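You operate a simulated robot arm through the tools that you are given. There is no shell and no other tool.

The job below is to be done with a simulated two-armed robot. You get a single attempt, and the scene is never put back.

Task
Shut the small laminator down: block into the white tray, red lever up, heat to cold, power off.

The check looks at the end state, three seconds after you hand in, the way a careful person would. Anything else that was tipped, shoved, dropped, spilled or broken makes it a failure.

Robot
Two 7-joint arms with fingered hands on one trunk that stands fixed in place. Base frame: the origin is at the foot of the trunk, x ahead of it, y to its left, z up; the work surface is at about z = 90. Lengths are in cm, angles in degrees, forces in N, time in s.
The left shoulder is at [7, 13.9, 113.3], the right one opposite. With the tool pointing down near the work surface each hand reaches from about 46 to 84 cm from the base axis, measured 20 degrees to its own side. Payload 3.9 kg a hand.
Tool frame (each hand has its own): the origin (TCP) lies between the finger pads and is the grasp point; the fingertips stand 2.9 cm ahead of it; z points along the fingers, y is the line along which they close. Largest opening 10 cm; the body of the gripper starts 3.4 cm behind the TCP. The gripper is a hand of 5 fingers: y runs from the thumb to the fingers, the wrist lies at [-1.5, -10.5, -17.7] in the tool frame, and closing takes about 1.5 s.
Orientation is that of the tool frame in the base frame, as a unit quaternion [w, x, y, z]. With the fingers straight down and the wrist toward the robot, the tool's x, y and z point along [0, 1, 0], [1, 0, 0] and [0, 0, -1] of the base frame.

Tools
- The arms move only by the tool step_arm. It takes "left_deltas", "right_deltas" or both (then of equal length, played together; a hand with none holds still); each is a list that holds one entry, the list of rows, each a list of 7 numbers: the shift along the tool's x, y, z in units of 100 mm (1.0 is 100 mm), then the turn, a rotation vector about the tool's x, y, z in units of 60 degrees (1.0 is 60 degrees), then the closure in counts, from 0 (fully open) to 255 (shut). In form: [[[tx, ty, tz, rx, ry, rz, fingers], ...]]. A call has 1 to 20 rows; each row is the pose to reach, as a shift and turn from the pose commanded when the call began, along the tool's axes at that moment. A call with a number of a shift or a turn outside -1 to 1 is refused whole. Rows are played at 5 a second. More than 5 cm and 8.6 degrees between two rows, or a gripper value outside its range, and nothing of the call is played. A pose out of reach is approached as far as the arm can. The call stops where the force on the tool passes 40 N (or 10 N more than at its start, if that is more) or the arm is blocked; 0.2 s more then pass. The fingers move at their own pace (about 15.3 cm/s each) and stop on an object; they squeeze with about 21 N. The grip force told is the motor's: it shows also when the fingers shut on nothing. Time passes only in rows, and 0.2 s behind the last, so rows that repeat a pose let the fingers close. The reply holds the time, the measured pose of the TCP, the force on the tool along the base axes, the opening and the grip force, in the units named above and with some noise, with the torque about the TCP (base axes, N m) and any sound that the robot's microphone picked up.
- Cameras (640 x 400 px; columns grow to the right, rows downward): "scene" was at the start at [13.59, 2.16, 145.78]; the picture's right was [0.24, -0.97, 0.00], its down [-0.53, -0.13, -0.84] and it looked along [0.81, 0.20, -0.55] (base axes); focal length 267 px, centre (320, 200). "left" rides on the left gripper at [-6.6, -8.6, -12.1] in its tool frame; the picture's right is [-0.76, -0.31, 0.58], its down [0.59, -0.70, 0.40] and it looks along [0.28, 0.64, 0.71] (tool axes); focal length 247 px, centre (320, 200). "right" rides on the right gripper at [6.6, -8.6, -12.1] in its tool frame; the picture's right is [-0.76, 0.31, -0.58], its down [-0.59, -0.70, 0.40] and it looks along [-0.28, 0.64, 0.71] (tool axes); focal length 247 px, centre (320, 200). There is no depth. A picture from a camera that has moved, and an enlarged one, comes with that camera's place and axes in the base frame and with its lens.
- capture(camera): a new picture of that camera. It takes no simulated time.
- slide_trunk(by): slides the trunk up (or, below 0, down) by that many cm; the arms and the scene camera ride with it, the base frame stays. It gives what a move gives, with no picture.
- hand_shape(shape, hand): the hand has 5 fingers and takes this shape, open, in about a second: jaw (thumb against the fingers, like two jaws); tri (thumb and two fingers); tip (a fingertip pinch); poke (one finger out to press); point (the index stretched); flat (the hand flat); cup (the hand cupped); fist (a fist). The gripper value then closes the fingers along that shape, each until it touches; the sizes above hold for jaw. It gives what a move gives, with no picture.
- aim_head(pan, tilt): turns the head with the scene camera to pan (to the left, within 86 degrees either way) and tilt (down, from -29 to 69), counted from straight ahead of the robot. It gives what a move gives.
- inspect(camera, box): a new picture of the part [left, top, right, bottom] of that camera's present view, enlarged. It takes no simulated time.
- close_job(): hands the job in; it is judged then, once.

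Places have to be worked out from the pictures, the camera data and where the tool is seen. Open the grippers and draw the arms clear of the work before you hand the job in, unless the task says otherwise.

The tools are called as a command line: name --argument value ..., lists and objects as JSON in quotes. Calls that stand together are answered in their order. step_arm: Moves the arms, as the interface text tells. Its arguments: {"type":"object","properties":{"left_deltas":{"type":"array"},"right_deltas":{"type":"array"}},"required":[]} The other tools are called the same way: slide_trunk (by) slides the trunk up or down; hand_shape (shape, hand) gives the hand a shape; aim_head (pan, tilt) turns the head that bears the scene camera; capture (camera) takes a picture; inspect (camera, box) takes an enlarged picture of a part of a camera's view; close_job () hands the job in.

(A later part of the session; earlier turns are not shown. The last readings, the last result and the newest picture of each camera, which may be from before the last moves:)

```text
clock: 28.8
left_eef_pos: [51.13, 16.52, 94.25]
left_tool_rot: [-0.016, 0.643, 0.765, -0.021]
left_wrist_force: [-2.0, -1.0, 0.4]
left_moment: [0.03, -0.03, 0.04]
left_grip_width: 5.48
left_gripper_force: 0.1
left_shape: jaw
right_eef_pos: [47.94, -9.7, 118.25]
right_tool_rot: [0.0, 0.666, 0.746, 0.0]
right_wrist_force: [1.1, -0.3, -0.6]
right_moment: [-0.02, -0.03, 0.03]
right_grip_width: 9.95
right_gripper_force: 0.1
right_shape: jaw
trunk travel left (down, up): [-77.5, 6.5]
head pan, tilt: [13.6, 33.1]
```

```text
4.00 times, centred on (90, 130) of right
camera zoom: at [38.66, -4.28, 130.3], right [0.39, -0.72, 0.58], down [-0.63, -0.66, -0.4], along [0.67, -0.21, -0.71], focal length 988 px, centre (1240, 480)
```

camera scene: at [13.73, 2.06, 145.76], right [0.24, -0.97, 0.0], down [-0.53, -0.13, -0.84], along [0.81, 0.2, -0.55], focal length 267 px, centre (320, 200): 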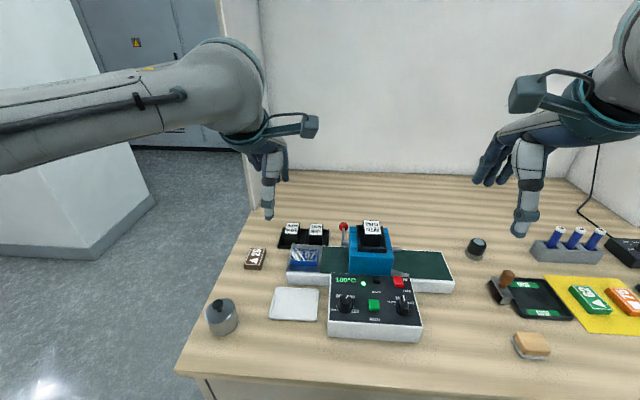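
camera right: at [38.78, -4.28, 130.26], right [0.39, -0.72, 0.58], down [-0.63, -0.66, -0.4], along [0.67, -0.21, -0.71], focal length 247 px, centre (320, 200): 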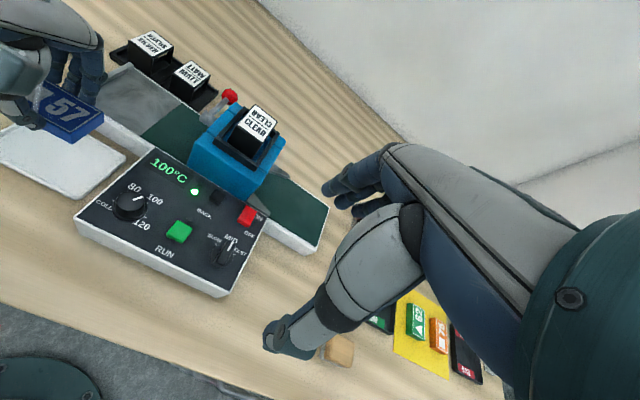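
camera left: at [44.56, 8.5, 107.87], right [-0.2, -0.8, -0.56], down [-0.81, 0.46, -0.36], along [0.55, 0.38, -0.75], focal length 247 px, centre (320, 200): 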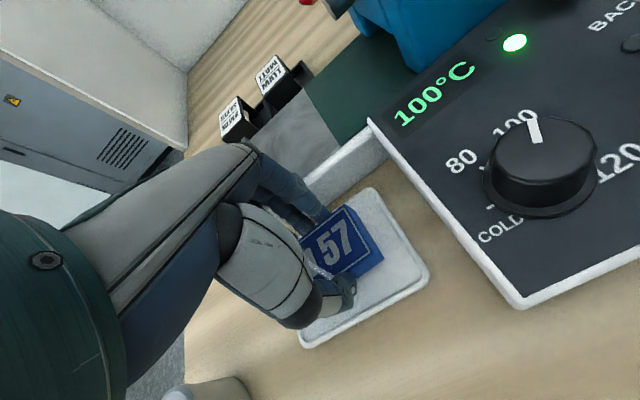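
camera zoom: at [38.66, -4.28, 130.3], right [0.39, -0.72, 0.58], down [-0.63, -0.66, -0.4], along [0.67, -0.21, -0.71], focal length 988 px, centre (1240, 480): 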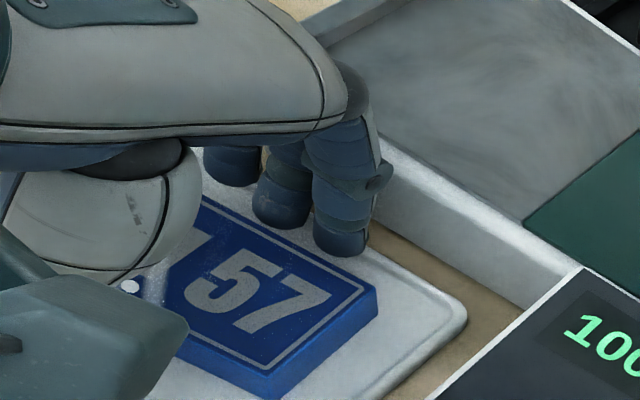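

The block is released flat in the tray. I raise the hand straight up.

step_arm --left_deltas '[[[0, -0.005, -0.1, 0, 0, 0, 112], [0, -0.012, -0.25, 0, 0, 0, 112], [0, -0.025, -0.5, 0, 0, 0, 112], [0, -0.037, -0.75, 0, 0, 0, 112], [0, -0.05, -1.0, 0, 0, 0, 112], [0, -0.05, -1.0, 0, 0, 0, 112]]]'

inspect --camera "scene" --box '[240, 220, 440, 340]'

capture --camera "left"

inspect --camera "right" --box '[60, 40, 340, 300]'

```text
clock: 30.2
left_eef_pos: [51.25, 16.3, 101.59]
left_tool_rot: [-0.017, 0.643, 0.765, -0.02]
left_wrist_force: [-0.3, 0.2, -0.2]
left_moment: [-0.02, 0.0, -0.03]
left_grip_width: 5.6
left_gripper_force: 0.1
left_shape: jaw
left hand out of reach, approached as far as the arm can: row 5, 6
right_eef_pos: [48.01, -9.67, 118.17]
right_tool_rot: [-0.001, 0.667, 0.745, 0.0]
right_wrist_force: [-0.2, 0.5, 1.0]
right_moment: [0.02, -0.01, -0.02]
right_grip_width: 9.96
right_gripper_force: 0.1
right_shape: jaw
trunk travel left (down, up): [-77.5, 6.5]
head pan, tilt: [13.6, 33.1]
```

```text
3.20 times, centred on (340, 280) of scene
camera zoom: at [13.58, 2.15, 145.78], right [0.24, -0.97, 0.0], down [-0.53, -0.13, -0.84], along [0.81, 0.2, -0.55], focal length 855 px, centre (256, -56)
```

zoom: 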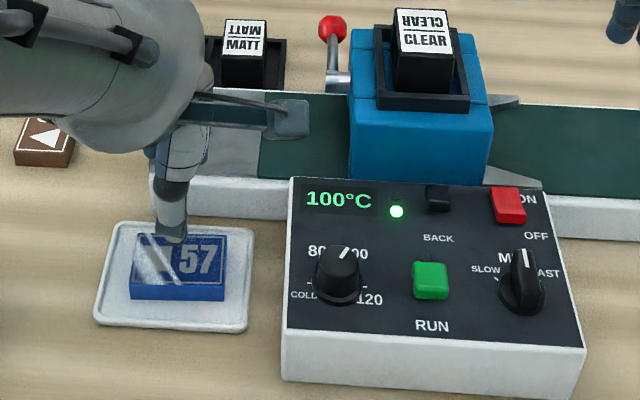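

```text
taken
camera left: at [44.51, 8.37, 114.2], right [-0.2, -0.8, -0.56], down [-0.81, 0.46, -0.36], along [0.55, 0.38, -0.75], focal length 247 px, centre (320, 200)
```

left: 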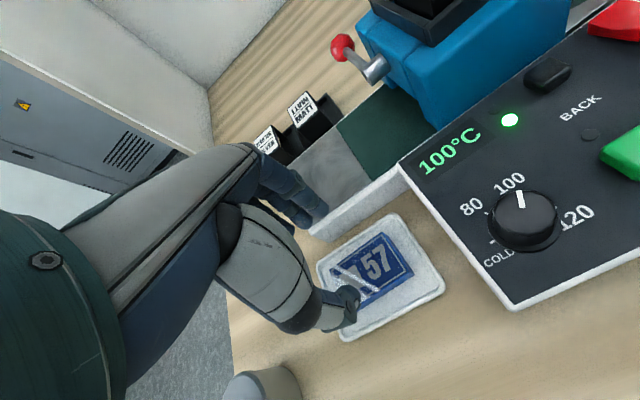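

```text
1.54 times, centred on (200, 170) of right
camera zoom: at [38.7, -4.28, 130.29], right [0.39, -0.72, 0.58], down [-0.63, -0.66, -0.4], along [0.67, -0.21, -0.71], focal length 380 px, centre (505, 246)
```

zoom: 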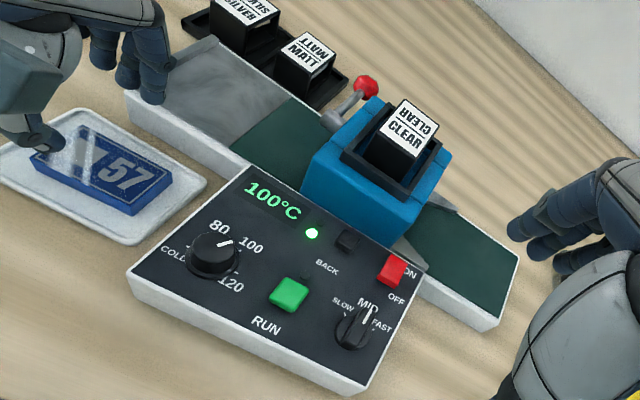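

The block sits flat in the tray and nothing else has moved. Fresh rays put the lever ball at (69.7, 9.05, 100.4) and its pivot at (64.1, 7.6, 99.9), with only 0.3 cm between the ball and the press side, so I'll lift the rod from below with a single finger. I move clear and try the poke shape.

step_arm --left_deltas '[[[0, 0.2, -0.15, -0.01, 0, 0, 112], [0, 0.45, -0.3, -0.03, 0, 0, 112], [0, 0.7, -0.45, -0.05, 0, 0, 112], [0, 0.85, -0.6, -0.05, 0, 0, 0], [0, 0.85, -0.6, -0.05, 0, 0, 0]]]'

hand_shape --hand "left" --shape "poke"

inspect --camera "scene" --box '[220, 110, 420, 290]'

capture --camera "left"

capture --camera "right"

```text
clock: 31.4
left_eef_pos: [59.85, 18.02, 107.44]
left_tool_rot: [0.001, 0.643, 0.766, 0.001]
left_wrist_force: [-0.5, -0.7, -0.6]
left_moment: [0.0, -0.02, -0.03]
left_grip_width: 9.96
left_gripper_force: 0.1
left_shape: jaw
right_eef_pos: [47.92, -9.7, 118.25]
right_tool_rot: [0.001, 0.666, 0.746, -0.001]
right_wrist_force: [0.3, -0.1, -0.5]
right_moment: [-0.01, 0.01, 0.0]
right_grip_width: 9.97
right_gripper_force: 0.1
right_shape: jaw
trunk travel left (down, up): [-77.5, 6.5]
head pan, tilt: [13.6, 33.1]
```

```text
clock: 32.3
left_eef_pos: [60.04, 17.93, 107.36]
left_tool_rot: [0.001, 0.644, 0.765, 0.0]
left_wrist_force: [0.1, 0.6, 0.3]
left_moment: [0.0, 0.02, 0.02]
left_grip_width: 0.01
left_gripper_force: 0.0
left_shape: poke
right_eef_pos: [48.07, -9.83, 118.34]
right_tool_rot: [0.0, 0.666, 0.746, 0.001]
right_wrist_force: [0.8, -0.2, 0.3]
right_moment: [0.0, -0.01, 0.02]
right_grip_width: 9.99
right_gripper_force: 0.0
right_shape: jaw
trunk travel left (down, up): [-77.5, 6.5]
head pan, tilt: [13.6, 33.1]
```

```text
2.22 times, centred on (320, 200) of scene
camera zoom: at [13.6, 2.16, 145.77], right [0.24, -0.97, 0.0], down [-0.53, -0.13, -0.84], along [0.81, 0.2, -0.55], focal length 594 px, centre (320, 200)
```

zoom: 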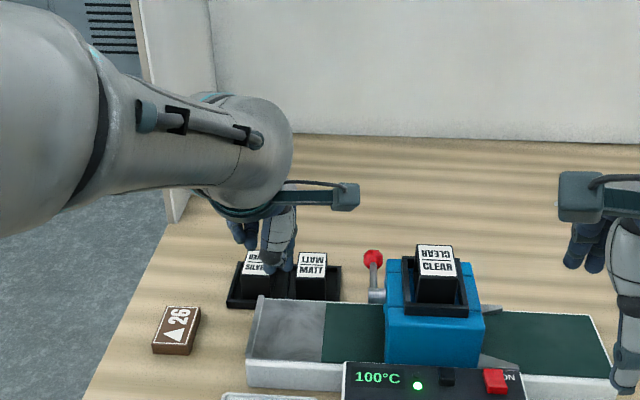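

```text
taken
camera left: at [52.58, 9.83, 119.57], right [-0.17, -0.8, -0.58], down [-0.79, 0.46, -0.4], along [0.58, 0.39, -0.71], focal length 247 px, centre (320, 200)
```

left: 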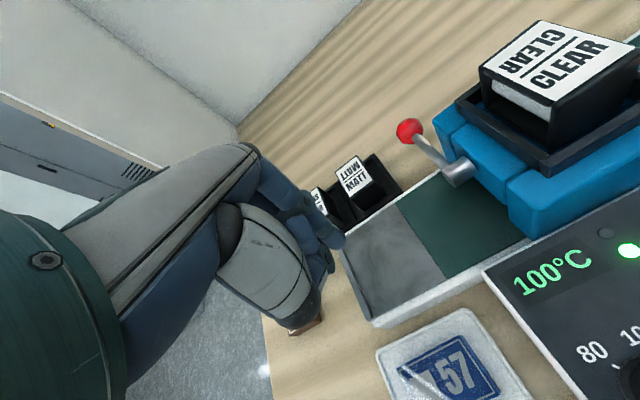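

```text
taken
camera right: at [38.72, -4.27, 130.28], right [0.39, -0.72, 0.58], down [-0.63, -0.66, -0.4], along [0.67, -0.21, -0.71], focal length 247 px, centre (320, 200)
```

right: 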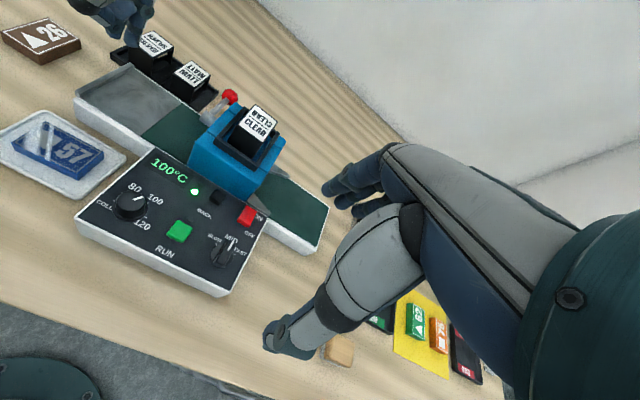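

I zoom in on the poke shape from the three cameras to locate the fingertip.

inspect --camera "left" --box '[220, 140, 380, 340]'

inspect --camera "right" --box '[50, 0, 200, 100]'

inspect --camera "scene" --box '[270, 160, 370, 260]'

```text
2.00 times, centred on (300, 240) of left
camera zoom: at [52.58, 9.83, 119.57], right [-0.17, -0.8, -0.58], down [-0.79, 0.46, -0.4], along [0.58, 0.39, -0.71], focal length 494 px, centre (360, 120)
```

zoom: 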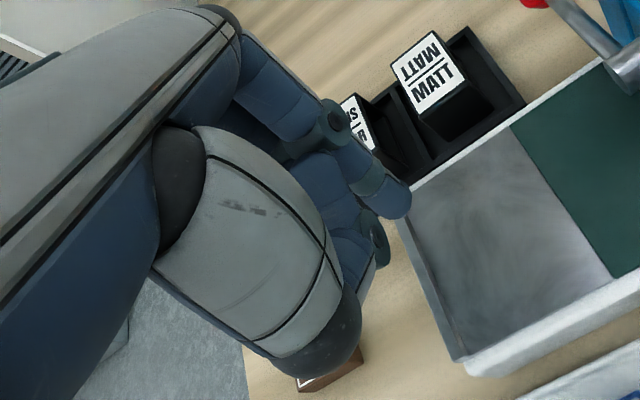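

```text
4.00 times, centred on (125, 50) of right
camera zoom: at [38.72, -4.27, 130.28], right [0.39, -0.72, 0.58], down [-0.63, -0.66, -0.4], along [0.67, -0.21, -0.71], focal length 988 px, centre (1100, 800)
```

zoom: 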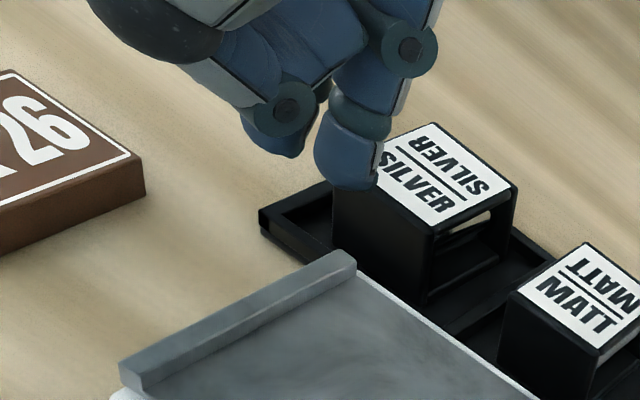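

```text
4.00 times, centred on (320, 210) of scene
camera zoom: at [13.6, 2.16, 145.77], right [0.24, -0.97, 0.0], down [-0.53, -0.13, -0.84], along [0.81, 0.2, -0.55], focal length 1069 px, centre (320, 160)
```

zoom: 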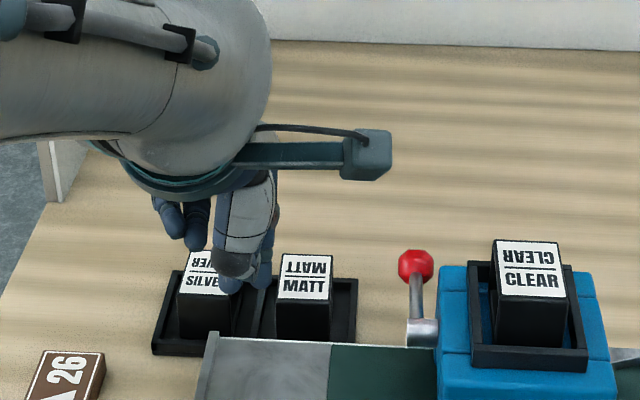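

The poke fingertip sits at about tool (-1.3, -0.7, +1.9) with little free length. I try the "point" shape to see if it gives a longer free finger.

hand_shape --hand "left" --shape "point"

inspect --camera "left" --box '[220, 100, 420, 340]'

inspect --camera "right" --box '[50, 0, 200, 100]'

inspect --camera "scene" --box '[270, 160, 370, 260]'

```text
clock: 33.2
left_eef_pos: [59.93, 17.91, 107.35]
left_tool_rot: [0.001, 0.643, 0.766, 0.0]
left_wrist_force: [0.7, 0.6, -0.1]
left_moment: [0.0, -0.02, 0.04]
left_grip_width: 0.01
left_gripper_force: 0.1
left_shape: point
right_eef_pos: [48.03, -9.81, 118.2]
right_tool_rot: [0.0, 0.666, 0.746, 0.0]
right_wrist_force: [-0.4, 0.3, -0.6]
right_moment: [0.0, 0.02, -0.01]
right_grip_width: 9.99
right_gripper_force: 0.0
right_shape: jaw
trunk travel left (down, up): [-77.5, 6.5]
head pan, tilt: [13.6, 33.1]
```

```text
1.67 times, centred on (320, 220) of left
camera zoom: at [52.58, 9.83, 119.57], right [-0.17, -0.8, -0.58], down [-0.79, 0.46, -0.4], along [0.58, 0.39, -0.71], focal length 412 px, centre (320, 167)
```

zoom: 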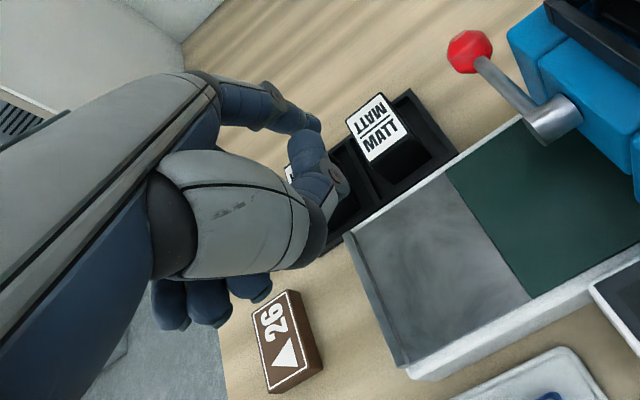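

```text
4.00 times, centred on (125, 50) of right
camera zoom: at [38.71, -4.27, 130.28], right [0.39, -0.72, 0.58], down [-0.63, -0.66, -0.4], along [0.67, -0.21, -0.71], focal length 988 px, centre (1100, 800)
```

zoom: 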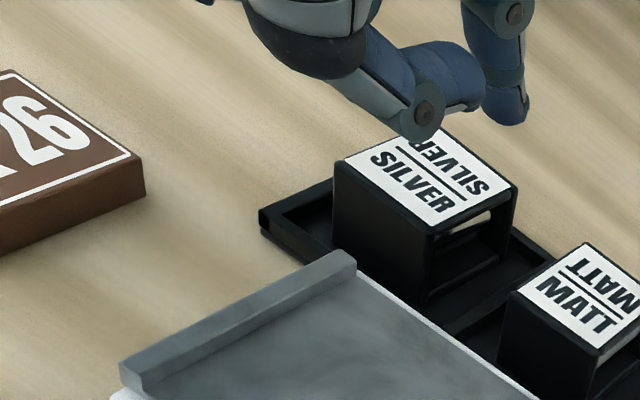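

```text
4.00 times, centred on (320, 210) of scene
camera zoom: at [13.59, 2.16, 145.78], right [0.24, -0.97, 0.0], down [-0.53, -0.13, -0.84], along [0.81, 0.2, -0.55], focal length 1069 px, centre (320, 160)
```

zoom: 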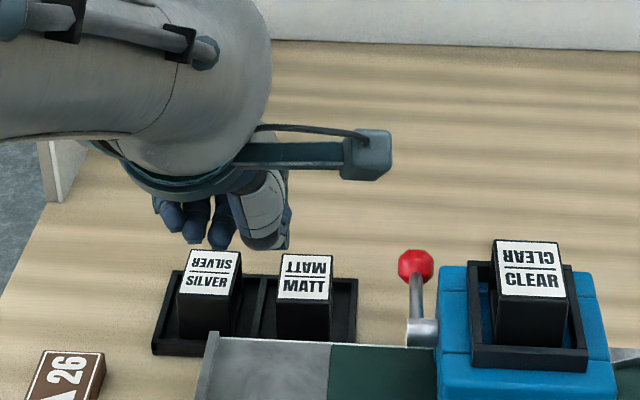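

The pointing finger stretches forward, parallel to the lever rod, which doesn't help. In jaw shape the thumb is a long free finger, so I'll go back to jaw, roll the hand 45° about its closing axis so the thumb slants down to the right, and use it as a hook under the rod.

hand_shape --hand "left" --shape "jaw"

step_arm --left_deltas '[[[0, 0, -0.08, 0, -0.125, 0, 0], [0, 0, -0.16, 0, -0.25, 0, 0], [0, 0, -0.24, 0, -0.375, 0, 0], [0, 0.05, -0.32, 0, -0.5, 0, 0], [0, 0.1, -0.4, 0, -0.625, 0, 0], [0, 0.15, -0.4, 0, -0.75, 0, 0], [0, 0.15, -0.4, 0, -0.75, 0, 0]]]'

inspect --camera "scene" --box '[240, 120, 400, 270]'

capture --camera "left"

capture --camera "right"

```text
clock: 34.1
left_eef_pos: [59.93, 17.89, 107.4]
left_tool_rot: [0.0, 0.644, 0.765, 0.0]
left_wrist_force: [0.3, -0.4, -0.2]
left_moment: [0.02, 0.05, -0.01]
left_grip_width: 9.98
left_gripper_force: 0.0
left_shape: jaw
right_eef_pos: [47.97, -9.85, 118.23]
right_tool_rot: [0.0, 0.666, 0.746, 0.0]
right_wrist_force: [0.5, 0.0, 0.1]
right_moment: [0.01, -0.01, 0.0]
right_grip_width: 9.97
right_gripper_force: 0.1
right_shape: jaw
trunk travel left (down, up): [-77.5, 6.5]
head pan, tilt: [13.6, 33.1]
```

```text
clock: 35.7
left_eef_pos: [61.47, 18.08, 111.28]
left_tool_rot: [0.292, 0.595, 0.707, -0.246]
left_wrist_force: [0.1, 0.4, 0.5]
left_moment: [0.02, 0.0, 0.0]
left_grip_width: 10.01
left_gripper_force: 0.0
left_shape: jaw
right_eef_pos: [47.99, -9.82, 118.2]
right_tool_rot: [-0.001, 0.666, 0.746, 0.0]
right_wrist_force: [0.8, -1.3, -0.2]
right_moment: [0.02, -0.02, -0.01]
right_grip_width: 9.96
right_gripper_force: 0.1
right_shape: jaw
trunk travel left (down, up): [-77.5, 6.5]
head pan, tilt: [13.6, 33.1]
```

```text
2.67 times, centred on (320, 195) of scene
camera zoom: at [13.57, 2.06, 145.78], right [0.24, -0.97, 0.0], down [-0.53, -0.13, -0.84], along [0.81, 0.2, -0.55], focal length 712 px, centre (320, 213)
```

zoom: 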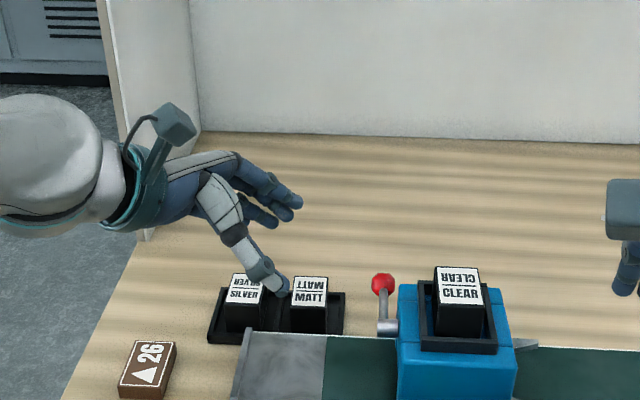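

```text
taken
camera left: at [52.24, 20.31, 124.61], right [-0.14, -0.98, 0.13], down [-0.72, 0.01, -0.7], along [0.68, -0.19, -0.7], focal length 247 px, centre (320, 200)
```

left: 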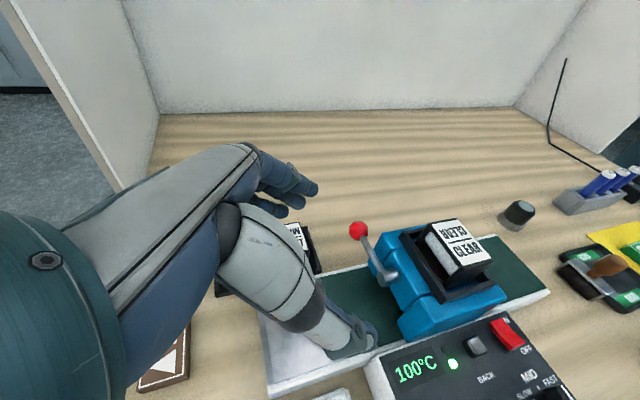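

```text
taken
camera right: at [38.69, -4.35, 130.29], right [0.39, -0.72, 0.58], down [-0.63, -0.66, -0.4], along [0.67, -0.21, -0.71], focal length 247 px, centre (320, 200)
```

right: 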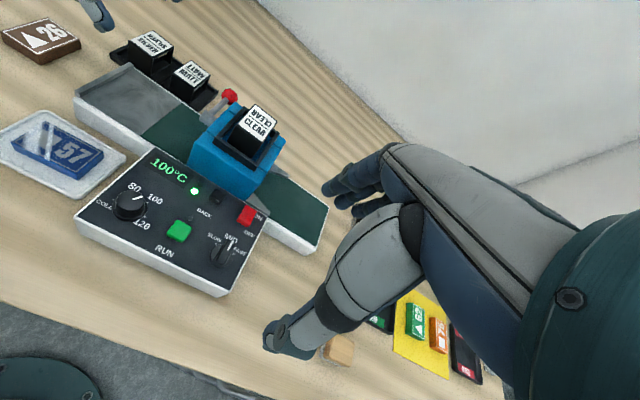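

The thumb now slants down to the right with its tip at about (56.1, 15.8, 109.1). I move it to the left of the lever, still higher, and re-measure.

step_arm --left_deltas '[[[0.02, 0.25, 0.19, 0, 0, 0, 0], [0.04, 0.5, 0.38, 0, 0, 0, 0], [0.065, 0.75, 0.57, 0, 0, 0, 0], [0.085, 0.99, 0.764, 0, 0, 0, 0], [0.085, 0.99, 0.764, 0, 0, 0, 0]]]'

inspect --camera "scene" --box '[290, 180, 390, 260]'

capture --camera "left"

inspect --camera "right" --box '[100, 0, 290, 140]'

```text
clock: 36.9
left_eef_pos: [72.1, 15.24, 105.56]
left_tool_rot: [0.294, 0.594, 0.707, -0.246]
left_wrist_force: [0.0, 0.5, -0.1]
left_moment: [0.0, 0.0, 0.02]
left_grip_width: 9.96
left_gripper_force: 0.1
left_shape: jaw
right_eef_pos: [47.9, -9.75, 118.17]
right_tool_rot: [0.001, 0.666, 0.746, 0.0]
right_wrist_force: [0.7, 0.4, 0.0]
right_moment: [-0.01, 0.01, 0.05]
right_grip_width: 9.97
right_gripper_force: 0.1
right_shape: jaw
trunk travel left (down, up): [-77.5, 6.5]
head pan, tilt: [13.6, 33.1]
```

```text
5.00 times, centred on (340, 220) of scene
camera zoom: at [13.45, 2.18, 145.79], right [0.24, -0.97, 0.0], down [-0.53, -0.13, -0.84], along [0.81, 0.2, -0.55], focal length 1336 px, centre (220, 100)
```

zoom: 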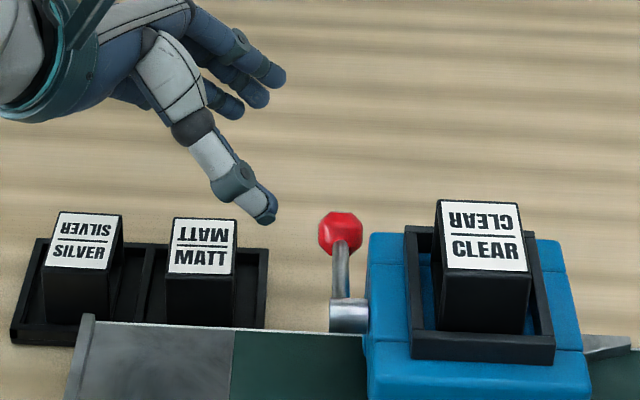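

```text
taken
camera left: at [62.75, 17.47, 118.77], right [-0.14, -0.98, 0.13], down [-0.71, 0.01, -0.7], along [0.68, -0.19, -0.7], focal length 247 px, centre (320, 200)
```

left: 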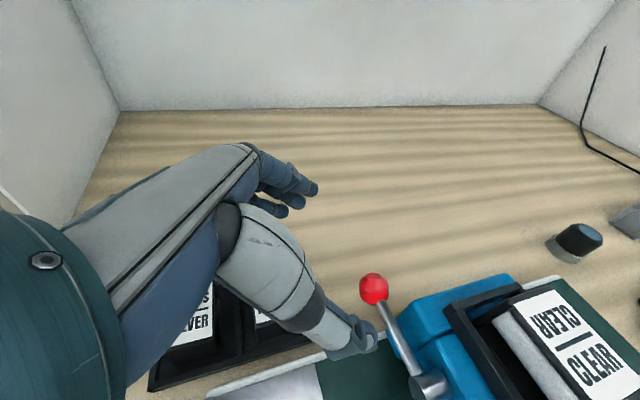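

```text
2.86 times, centred on (195, 70) of right
camera zoom: at [38.58, -4.24, 130.33], right [0.39, -0.72, 0.58], down [-0.63, -0.66, -0.4], along [0.67, -0.21, -0.71], focal length 706 px, centre (677, 571)
```

zoom: 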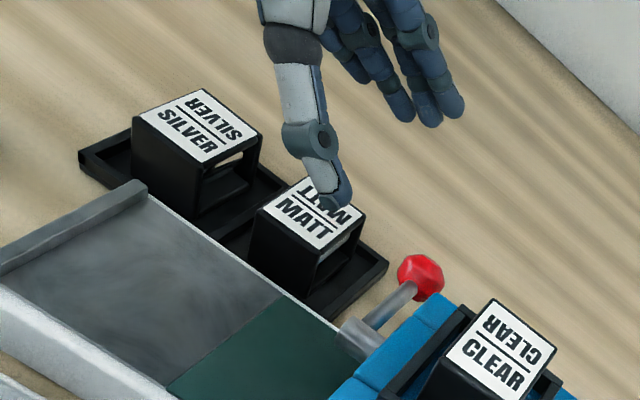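

Thumb tip is at (66.6, 12.5, 103.2), the ball near (70.3, 9.2, 100) and the cartridges well clear below. I lower the thumb 6 cm beside the lever, keeping it about 4 cm to the lever's left.

step_arm --left_deltas '[[[0.1, 0, 0.1, 0, 0, 0, 0], [0.2, 0, 0.2, 0, 0, 0, 0], [0.3, 0, 0.3, 0, 0, 0, 0], [0.37, 0, 0.37, 0, 0, 0, 0], [0.424, 0, 0.424, 0, 0, 0, 0], [0.424, 0, 0.424, 0, 0, 0, 0]]]'

inspect --camera "scene" --box '[290, 180, 390, 260]'

capture --camera "left"

inspect --camera "right" --box '[100, 0, 290, 140]'

```text
clock: 38.3
left_eef_pos: [72.08, 15.13, 99.28]
left_tool_rot: [0.293, 0.595, 0.707, -0.246]
left_wrist_force: [0.0, -0.4, 0.2]
left_moment: [0.0, -0.03, -0.01]
left_grip_width: 9.99
left_gripper_force: 0.1
left_shape: jaw
right_eef_pos: [47.96, -9.74, 118.29]
right_tool_rot: [-0.001, 0.666, 0.746, 0.0]
right_wrist_force: [0.0, -0.8, 0.0]
right_moment: [-0.01, -0.01, 0.0]
right_grip_width: 9.96
right_gripper_force: 0.1
right_shape: jaw
trunk travel left (down, up): [-77.5, 6.5]
head pan, tilt: [13.6, 33.1]
```

```text
5.00 times, centred on (340, 220) of scene
camera zoom: at [13.6, 2.15, 145.77], right [0.24, -0.97, 0.0], down [-0.53, -0.13, -0.84], along [0.81, 0.2, -0.55], focal length 1336 px, centre (220, 100)
```

zoom: 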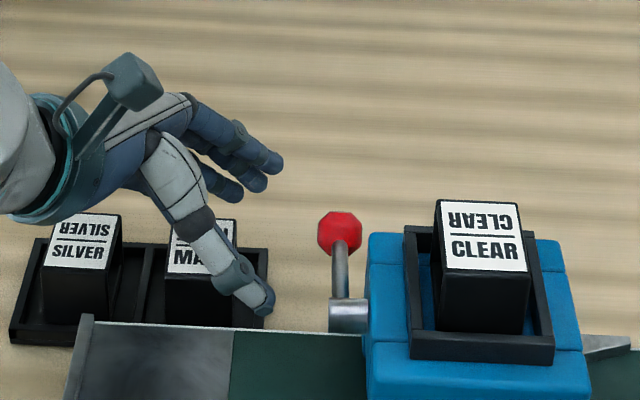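

```text
taken
camera left: at [62.85, 17.42, 112.55], right [-0.14, -0.98, 0.13], down [-0.72, 0.01, -0.7], along [0.68, -0.19, -0.7], focal length 247 px, centre (320, 200)
```

left: 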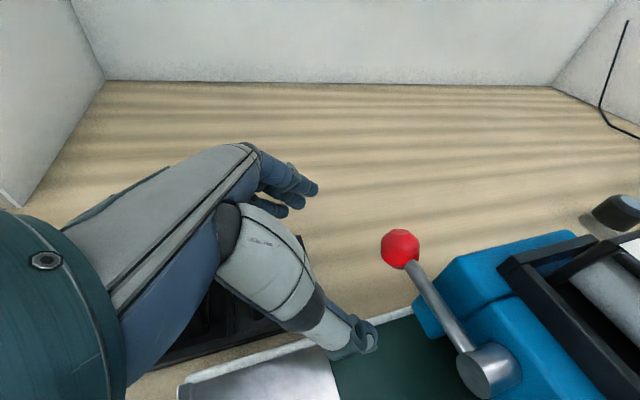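

```text
2.86 times, centred on (195, 70) of right
camera zoom: at [38.71, -4.28, 130.28], right [0.39, -0.72, 0.58], down [-0.63, -0.66, -0.4], along [0.67, -0.21, -0.71], focal length 706 px, centre (677, 571)
```

zoom: 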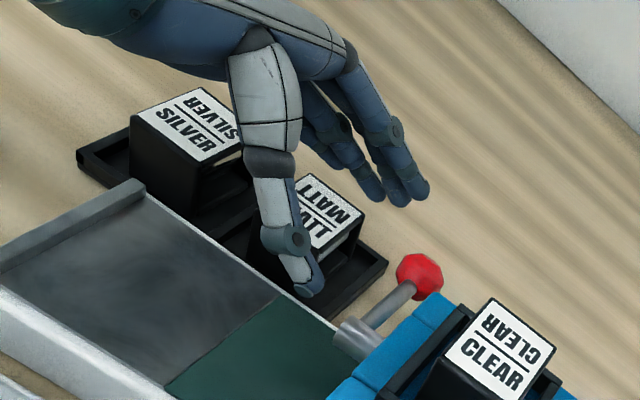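

The thumb tip is at (66.6, 12.7, 96.8), below and left of the rod. I slide it 4.4 cm to the right so that it passes under the rod.

step_arm --left_deltas '[[[-0.08, 0, 0.08, 0, 0, 0, 0], [-0.16, 0, 0.16, 0, 0, 0, 0], [-0.22, 0, 0.22, 0, 0, 0, 0], [-0.27, 0, 0.27, 0, 0, 0, 0], [-0.311, 0, 0.311, 0, 0, 0, 0], [-0.311, 0, 0.311, 0, 0, 0, 0]]]'

inspect --camera "scene" --box '[310, 200, 390, 260]'

inspect --camera "left" --box '[280, 180, 480, 400]'

inspect --camera "right" --box '[160, 40, 290, 140]'

```text
clock: 39.7
left_eef_pos: [72.84, 10.87, 99.2]
left_tool_rot: [0.293, 0.594, 0.707, -0.247]
left_wrist_force: [-0.4, 1.8, -0.2]
left_moment: [0.01, -0.03, -0.09]
left_grip_width: 9.97
left_gripper_force: 0.0
left_shape: jaw
right_eef_pos: [48.0, -9.76, 118.25]
right_tool_rot: [0.0, 0.666, 0.746, 0.0]
right_wrist_force: [0.3, 0.4, -0.5]
right_moment: [-0.02, 0.02, 0.04]
right_grip_width: 9.96
right_gripper_force: 0.1
right_shape: jaw
trunk travel left (down, up): [-77.5, 6.5]
head pan, tilt: [13.6, 33.1]
```

```text
6.67 times, centred on (350, 230) of scene
camera zoom: at [13.59, 2.19, 145.77], right [0.24, -0.97, 0.0], down [-0.53, -0.13, -0.84], along [0.81, 0.2, -0.55], focal length 1781 px, centre (120, 0)
```

zoom: 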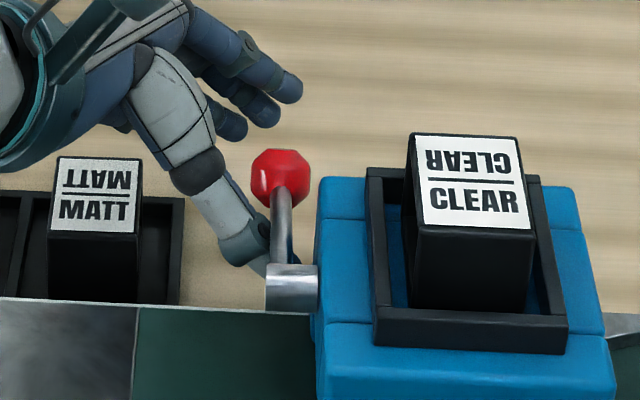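

```text
1.82 times, centred on (380, 290) of left
camera zoom: at [63.63, 13.1, 112.52], right [-0.14, -0.98, 0.13], down [-0.72, 0.01, -0.7], along [0.68, -0.19, -0.7], focal length 449 px, centre (211, 36)
```

zoom: 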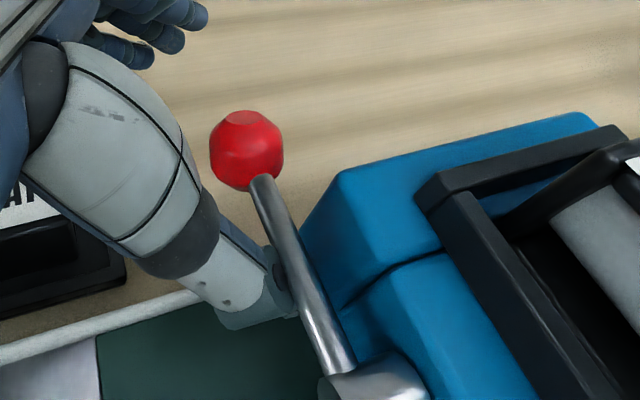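

```text
4.00 times, centred on (225, 90) of right
camera zoom: at [38.71, -4.24, 130.29], right [0.39, -0.72, 0.58], down [-0.63, -0.66, -0.4], along [0.67, -0.21, -0.71], focal length 988 px, centre (700, 640)
```

zoom: 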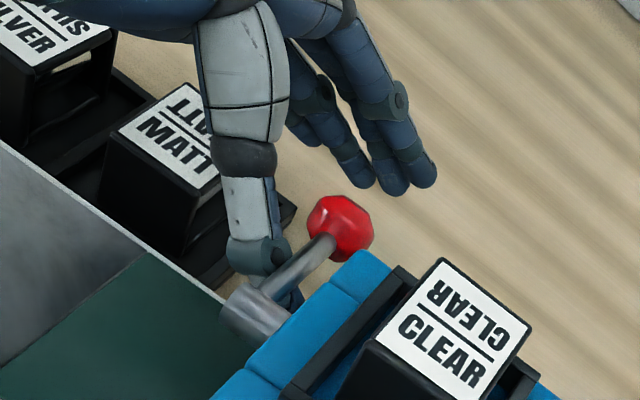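

The left camera shows the thumb crossing under the middle of the rod, near the press side. I now lift along an arc about the pivot to about 60°, then look.

step_arm --left_deltas '[[[-0.05, 0, -0.05, 0, 0, 0, 0], [-0.1, 0, -0.1, 0, 0, 0, 0], [-0.135, 0.013, -0.135, 0, 0, 0, 0], [-0.17, 0.025, -0.17, 0, 0, 0, 0], [-0.207, 0.025, -0.207, 0, 0, 0, 0], [-0.243, 0.023, -0.243, 0, 0, 0, 0], [-0.28, 0.005, -0.28, 0, 0, 0, 0], [-0.315, -0.011, -0.315, 0, 0, 0, 0], [-0.345, -0.04, -0.345, 0, 0, 0, 0], [-0.375, -0.067, -0.375, 0, 0, 0, 0]]]'

inspect --camera "scene" --box '[310, 200, 390, 260]'

inspect --camera "left" --box '[280, 180, 480, 400]'

inspect --camera "right" --box '[160, 20, 290, 140]'

```text
clock: 41.9
left_eef_pos: [72.12, 10.54, 104.8]
left_tool_rot: [0.295, 0.594, 0.706, -0.247]
left_wrist_force: [-0.3, -0.5, -1.2]
left_moment: [0.01, 0.02, 0.03]
left_grip_width: 9.99
left_gripper_force: 0.1
left_shape: jaw
right_eef_pos: [47.94, -9.71, 118.31]
right_tool_rot: [0.0, 0.666, 0.746, 0.0]
right_wrist_force: [-0.4, -0.7, 0.1]
right_moment: [0.02, 0.02, 0.06]
right_grip_width: 10.01
right_gripper_force: 0.1
right_shape: jaw
trunk travel left (down, up): [-77.5, 6.5]
head pan, tilt: [13.6, 33.1]
```

```text
6.67 times, centred on (350, 230) of scene
camera zoom: at [13.52, 2.26, 145.81], right [0.24, -0.97, 0.0], down [-0.53, -0.13, -0.84], along [0.81, 0.2, -0.55], focal length 1781 px, centre (120, 0)
```

zoom: 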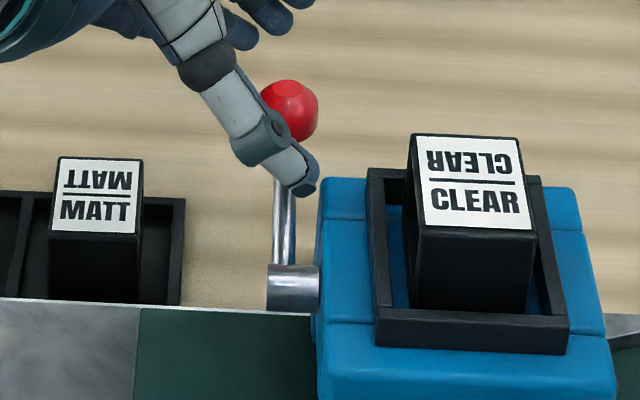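

```text
1.82 times, centred on (380, 290) of left
camera zoom: at [62.88, 12.86, 118.12], right [-0.14, -0.98, 0.13], down [-0.71, 0.01, -0.7], along [0.69, -0.19, -0.7], focal length 449 px, centre (211, 36)
```

zoom: 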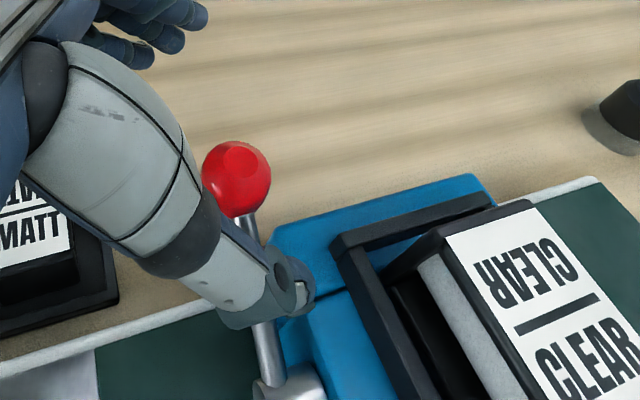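

```text
3.33 times, centred on (225, 80) of right
camera zoom: at [38.64, -4.18, 130.33], right [0.39, -0.72, 0.58], down [-0.63, -0.66, -0.4], along [0.67, -0.21, -0.71], focal length 823 px, centre (637, 600)
```

zoom: 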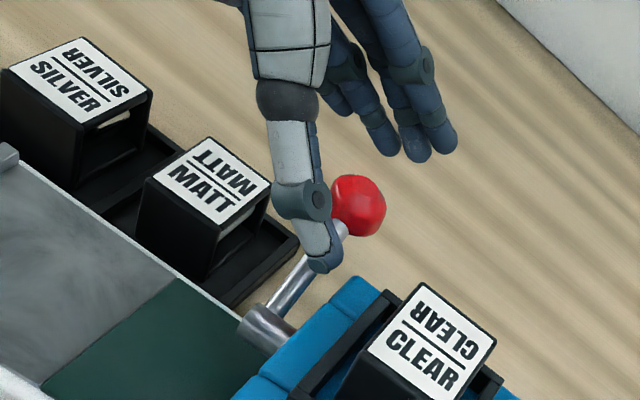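

The thumb raised the lever to about 40° (ball now near (69.2, 8.9, 104.3)), but the rod slipped past it and the thumb is now in front of the rod. The ball stands above the press top now, so I'll back out to the left, go behind the ball and push it forward and up.

step_arm --left_deltas '[[[0.1, 0, -0.1, 0, 0, 0, 0], [0.2, 0, -0.2, 0, 0, 0, 0], [0.3, 0, -0.3, 0, 0, 0, 0], [0.354, 0, -0.354, 0, 0, 0, 0], [0.354, 0.2, -0.354, 0, 0, 0, 0], [0.354, 0.4, -0.354, 0, 0, 0, 0], [0.354, 0.57, -0.354, 0, 0, 0, 0], [0.42, 0.57, -0.29, 0, 0, 0, 0], [0.42, 0.57, -0.29, 0, 0, 0, 0]]]'

inspect --camera "scene" --box '[300, 190, 390, 260]'

capture --camera "left"

inspect --camera "right" --box '[160, 20, 290, 140]'

```text
clock: 43.9
left_eef_pos: [77.0, 16.51, 103.63]
left_tool_rot: [0.293, 0.594, 0.708, -0.246]
left_wrist_force: [-0.5, -0.4, -0.4]
left_moment: [-0.02, 0.01, 0.0]
left_grip_width: 10.03
left_gripper_force: 0.1
left_shape: jaw
right_eef_pos: [48.01, -9.72, 118.19]
right_tool_rot: [-0.001, 0.666, 0.746, 0.0]
right_wrist_force: [-0.2, 0.1, 0.2]
right_moment: [0.0, -0.02, 0.0]
right_grip_width: 9.97
right_gripper_force: 0.0
right_shape: jaw
trunk travel left (down, up): [-77.5, 6.5]
head pan, tilt: [13.6, 33.1]
```

```text
5.71 times, centred on (345, 225) of scene
camera zoom: at [13.57, 2.16, 145.78], right [0.24, -0.97, 0.0], down [-0.53, -0.13, -0.84], along [0.81, 0.2, -0.55], focal length 1527 px, centre (177, 57)
```

zoom: 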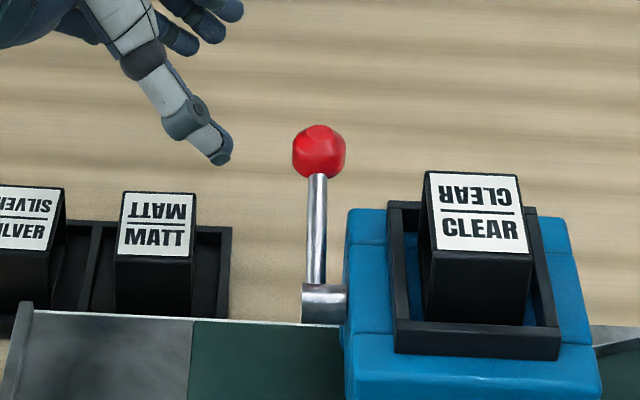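

```text
taken
camera left: at [67.69, 18.87, 116.88], right [-0.14, -0.98, 0.13], down [-0.72, 0.01, -0.7], along [0.68, -0.19, -0.7], focal length 247 px, centre (320, 200)
```

left: 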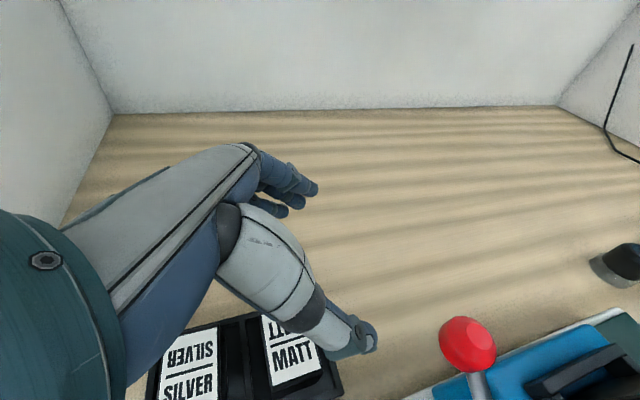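

```text
3.33 times, centred on (225, 80) of right
camera zoom: at [38.69, -4.26, 130.29], right [0.39, -0.72, 0.58], down [-0.63, -0.66, -0.4], along [0.67, -0.21, -0.71], focal length 823 px, centre (637, 600)
```

zoom: 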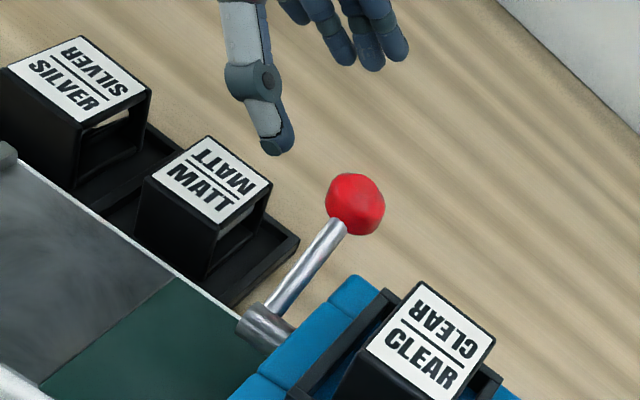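

The lever holds itself: ball (69.7, 9.1, 103.9), pivot (63.3, 7.9, 100.8), so radius 7.2 cm and about 25° up. I roll the hand 20° more so the thumb lies flatter, and place it left of the rod just below it near the ball.

step_arm --left_deltas '[[[0, 0, 0, 0, -0.11, 0, 0], [0, 0, 0, 0, -0.22, 0, 0], [0, 0, 0, 0, -0.333, 0, 0], [0.08, -0.15, 0.08, 0, -0.333, 0, 0], [0.163, -0.305, 0.163, 0, -0.333, 0, 0], [0.163, -0.305, 0.163, 0, -0.333, 0, 0]]]'

inspect --camera "scene" --box '[300, 190, 390, 260]'

capture --camera "left"

inspect --camera "right" --box '[160, 20, 290, 140]'

```text
clock: 45.3
left_eef_pos: [73.6, 16.02, 101.34]
left_tool_rot: [0.411, 0.543, 0.646, -0.345]
left_wrist_force: [0.2, -0.2, -0.1]
left_moment: [-0.01, 0.02, 0.01]
left_grip_width: 10.0
left_gripper_force: 0.1
left_shape: jaw
right_eef_pos: [48.1, -9.81, 118.32]
right_tool_rot: [0.0, 0.666, 0.746, 0.0]
right_wrist_force: [-0.3, 0.4, 1.0]
right_moment: [0.03, 0.0, -0.02]
right_grip_width: 9.98
right_gripper_force: 0.0
right_shape: jaw
trunk travel left (down, up): [-77.5, 6.5]
head pan, tilt: [13.6, 33.1]
```

```text
5.71 times, centred on (345, 225) of scene
camera zoom: at [13.63, 2.14, 145.77], right [0.24, -0.97, 0.0], down [-0.53, -0.13, -0.84], along [0.81, 0.2, -0.55], focal length 1527 px, centre (177, 57)
```

zoom: 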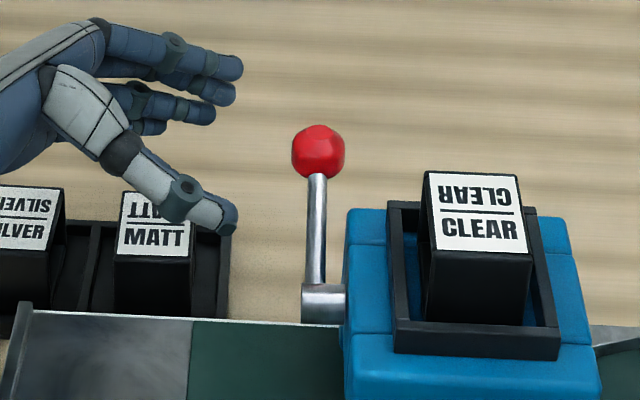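

```text
taken
camera left: at [63.77, 22.55, 112.45], right [-0.16, -0.88, 0.44], down [-0.67, -0.23, -0.7], along [0.72, -0.41, -0.56], focal length 247 px, centre (320, 200)
```

left: 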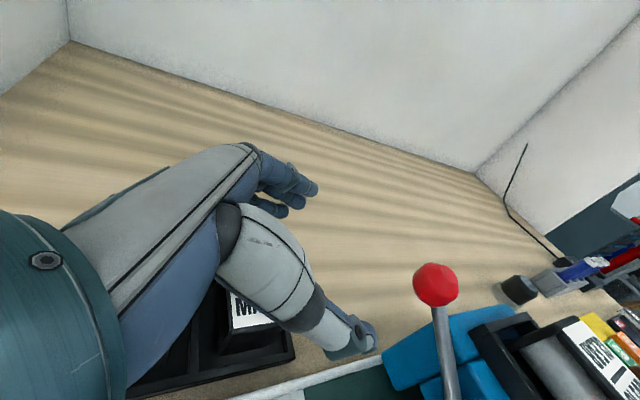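

```text
3.33 times, centred on (225, 80) of right
camera zoom: at [38.75, -4.28, 130.27], right [0.39, -0.72, 0.58], down [-0.63, -0.66, -0.4], along [0.67, -0.21, -0.71], focal length 823 px, centre (637, 600)
```

zoom: 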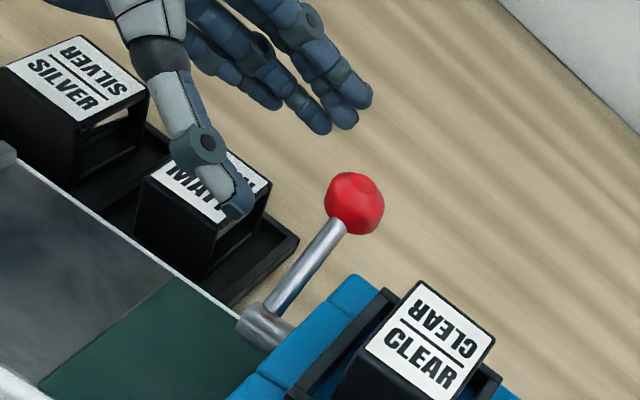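

The thumb is flatter with its tip at (68.1, 12.8, 100.4), about 4 cm left of the rod and below it. I slide it right under the rod.

step_arm --left_deltas '[[[-0.05, 0, 0.107, 0, 0, 0, 0], [-0.1, 0, 0.214, 0, 0, 0, 0], [-0.14, 0, 0.3, 0, 0, 0, 0], [-0.17, 0, 0.365, 0, 0, 0, 0], [-0.195, 0, 0.417, 0, 0, 0, 0], [-0.195, 0, 0.417, 0, 0, 0, 0]]]'

inspect --camera "scene" --box '[310, 190, 390, 250]'

inspect --camera "left" --box '[300, 220, 480, 400]'

inspect --camera "right" --box '[160, 20, 290, 140]'

```text
clock: 46.7
left_eef_pos: [74.7, 11.52, 101.36]
left_tool_rot: [0.411, 0.543, 0.645, -0.346]
left_wrist_force: [-0.3, 0.6, 0.2]
left_moment: [0.0, -0.01, 0.0]
left_grip_width: 10.01
left_gripper_force: 0.1
left_shape: jaw
right_eef_pos: [47.95, -9.72, 118.24]
right_tool_rot: [0.0, 0.665, 0.746, 0.001]
right_wrist_force: [-0.3, 0.1, -0.2]
right_moment: [-0.02, 0.0, 0.01]
right_grip_width: 9.98
right_gripper_force: 0.1
right_shape: jaw
trunk travel left (down, up): [-77.5, 6.5]
head pan, tilt: [13.6, 33.1]
```

```text
6.67 times, centred on (350, 220) of scene
camera zoom: at [13.59, 2.17, 145.78], right [0.24, -0.97, 0.0], down [-0.53, -0.13, -0.84], along [0.81, 0.2, -0.55], focal length 1781 px, centre (120, 67)
```

zoom: 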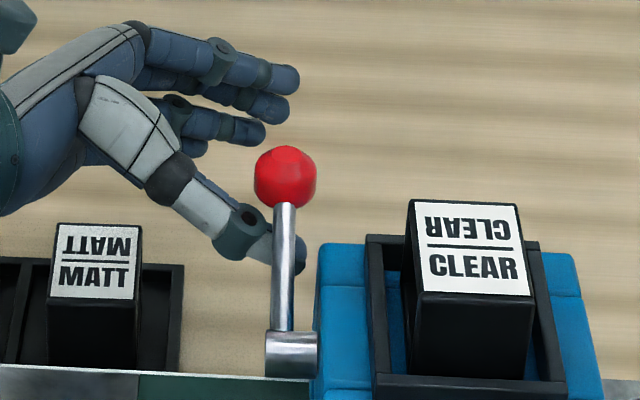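

```text
2.22 times, centred on (390, 310) of left
camera zoom: at [64.78, 18.06, 112.51], right [-0.16, -0.88, 0.44], down [-0.67, -0.23, -0.7], along [0.72, -0.41, -0.56], focal length 549 px, centre (164, -44)
```

zoom: 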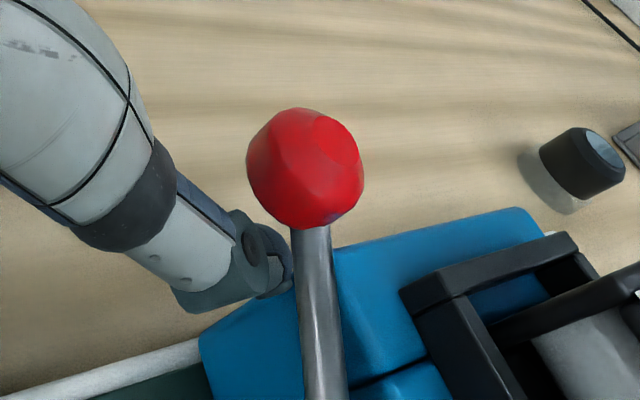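

```text
3.33 times, centred on (225, 80) of right
camera zoom: at [38.71, -4.26, 130.28], right [0.39, -0.72, 0.58], down [-0.63, -0.66, -0.4], along [0.67, -0.21, -0.71], focal length 823 px, centre (637, 600)
```

zoom: 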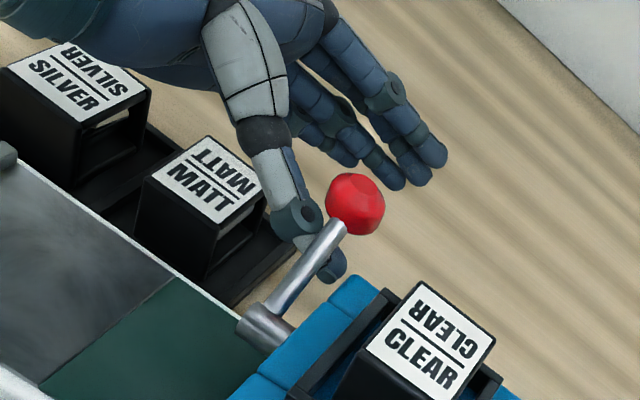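

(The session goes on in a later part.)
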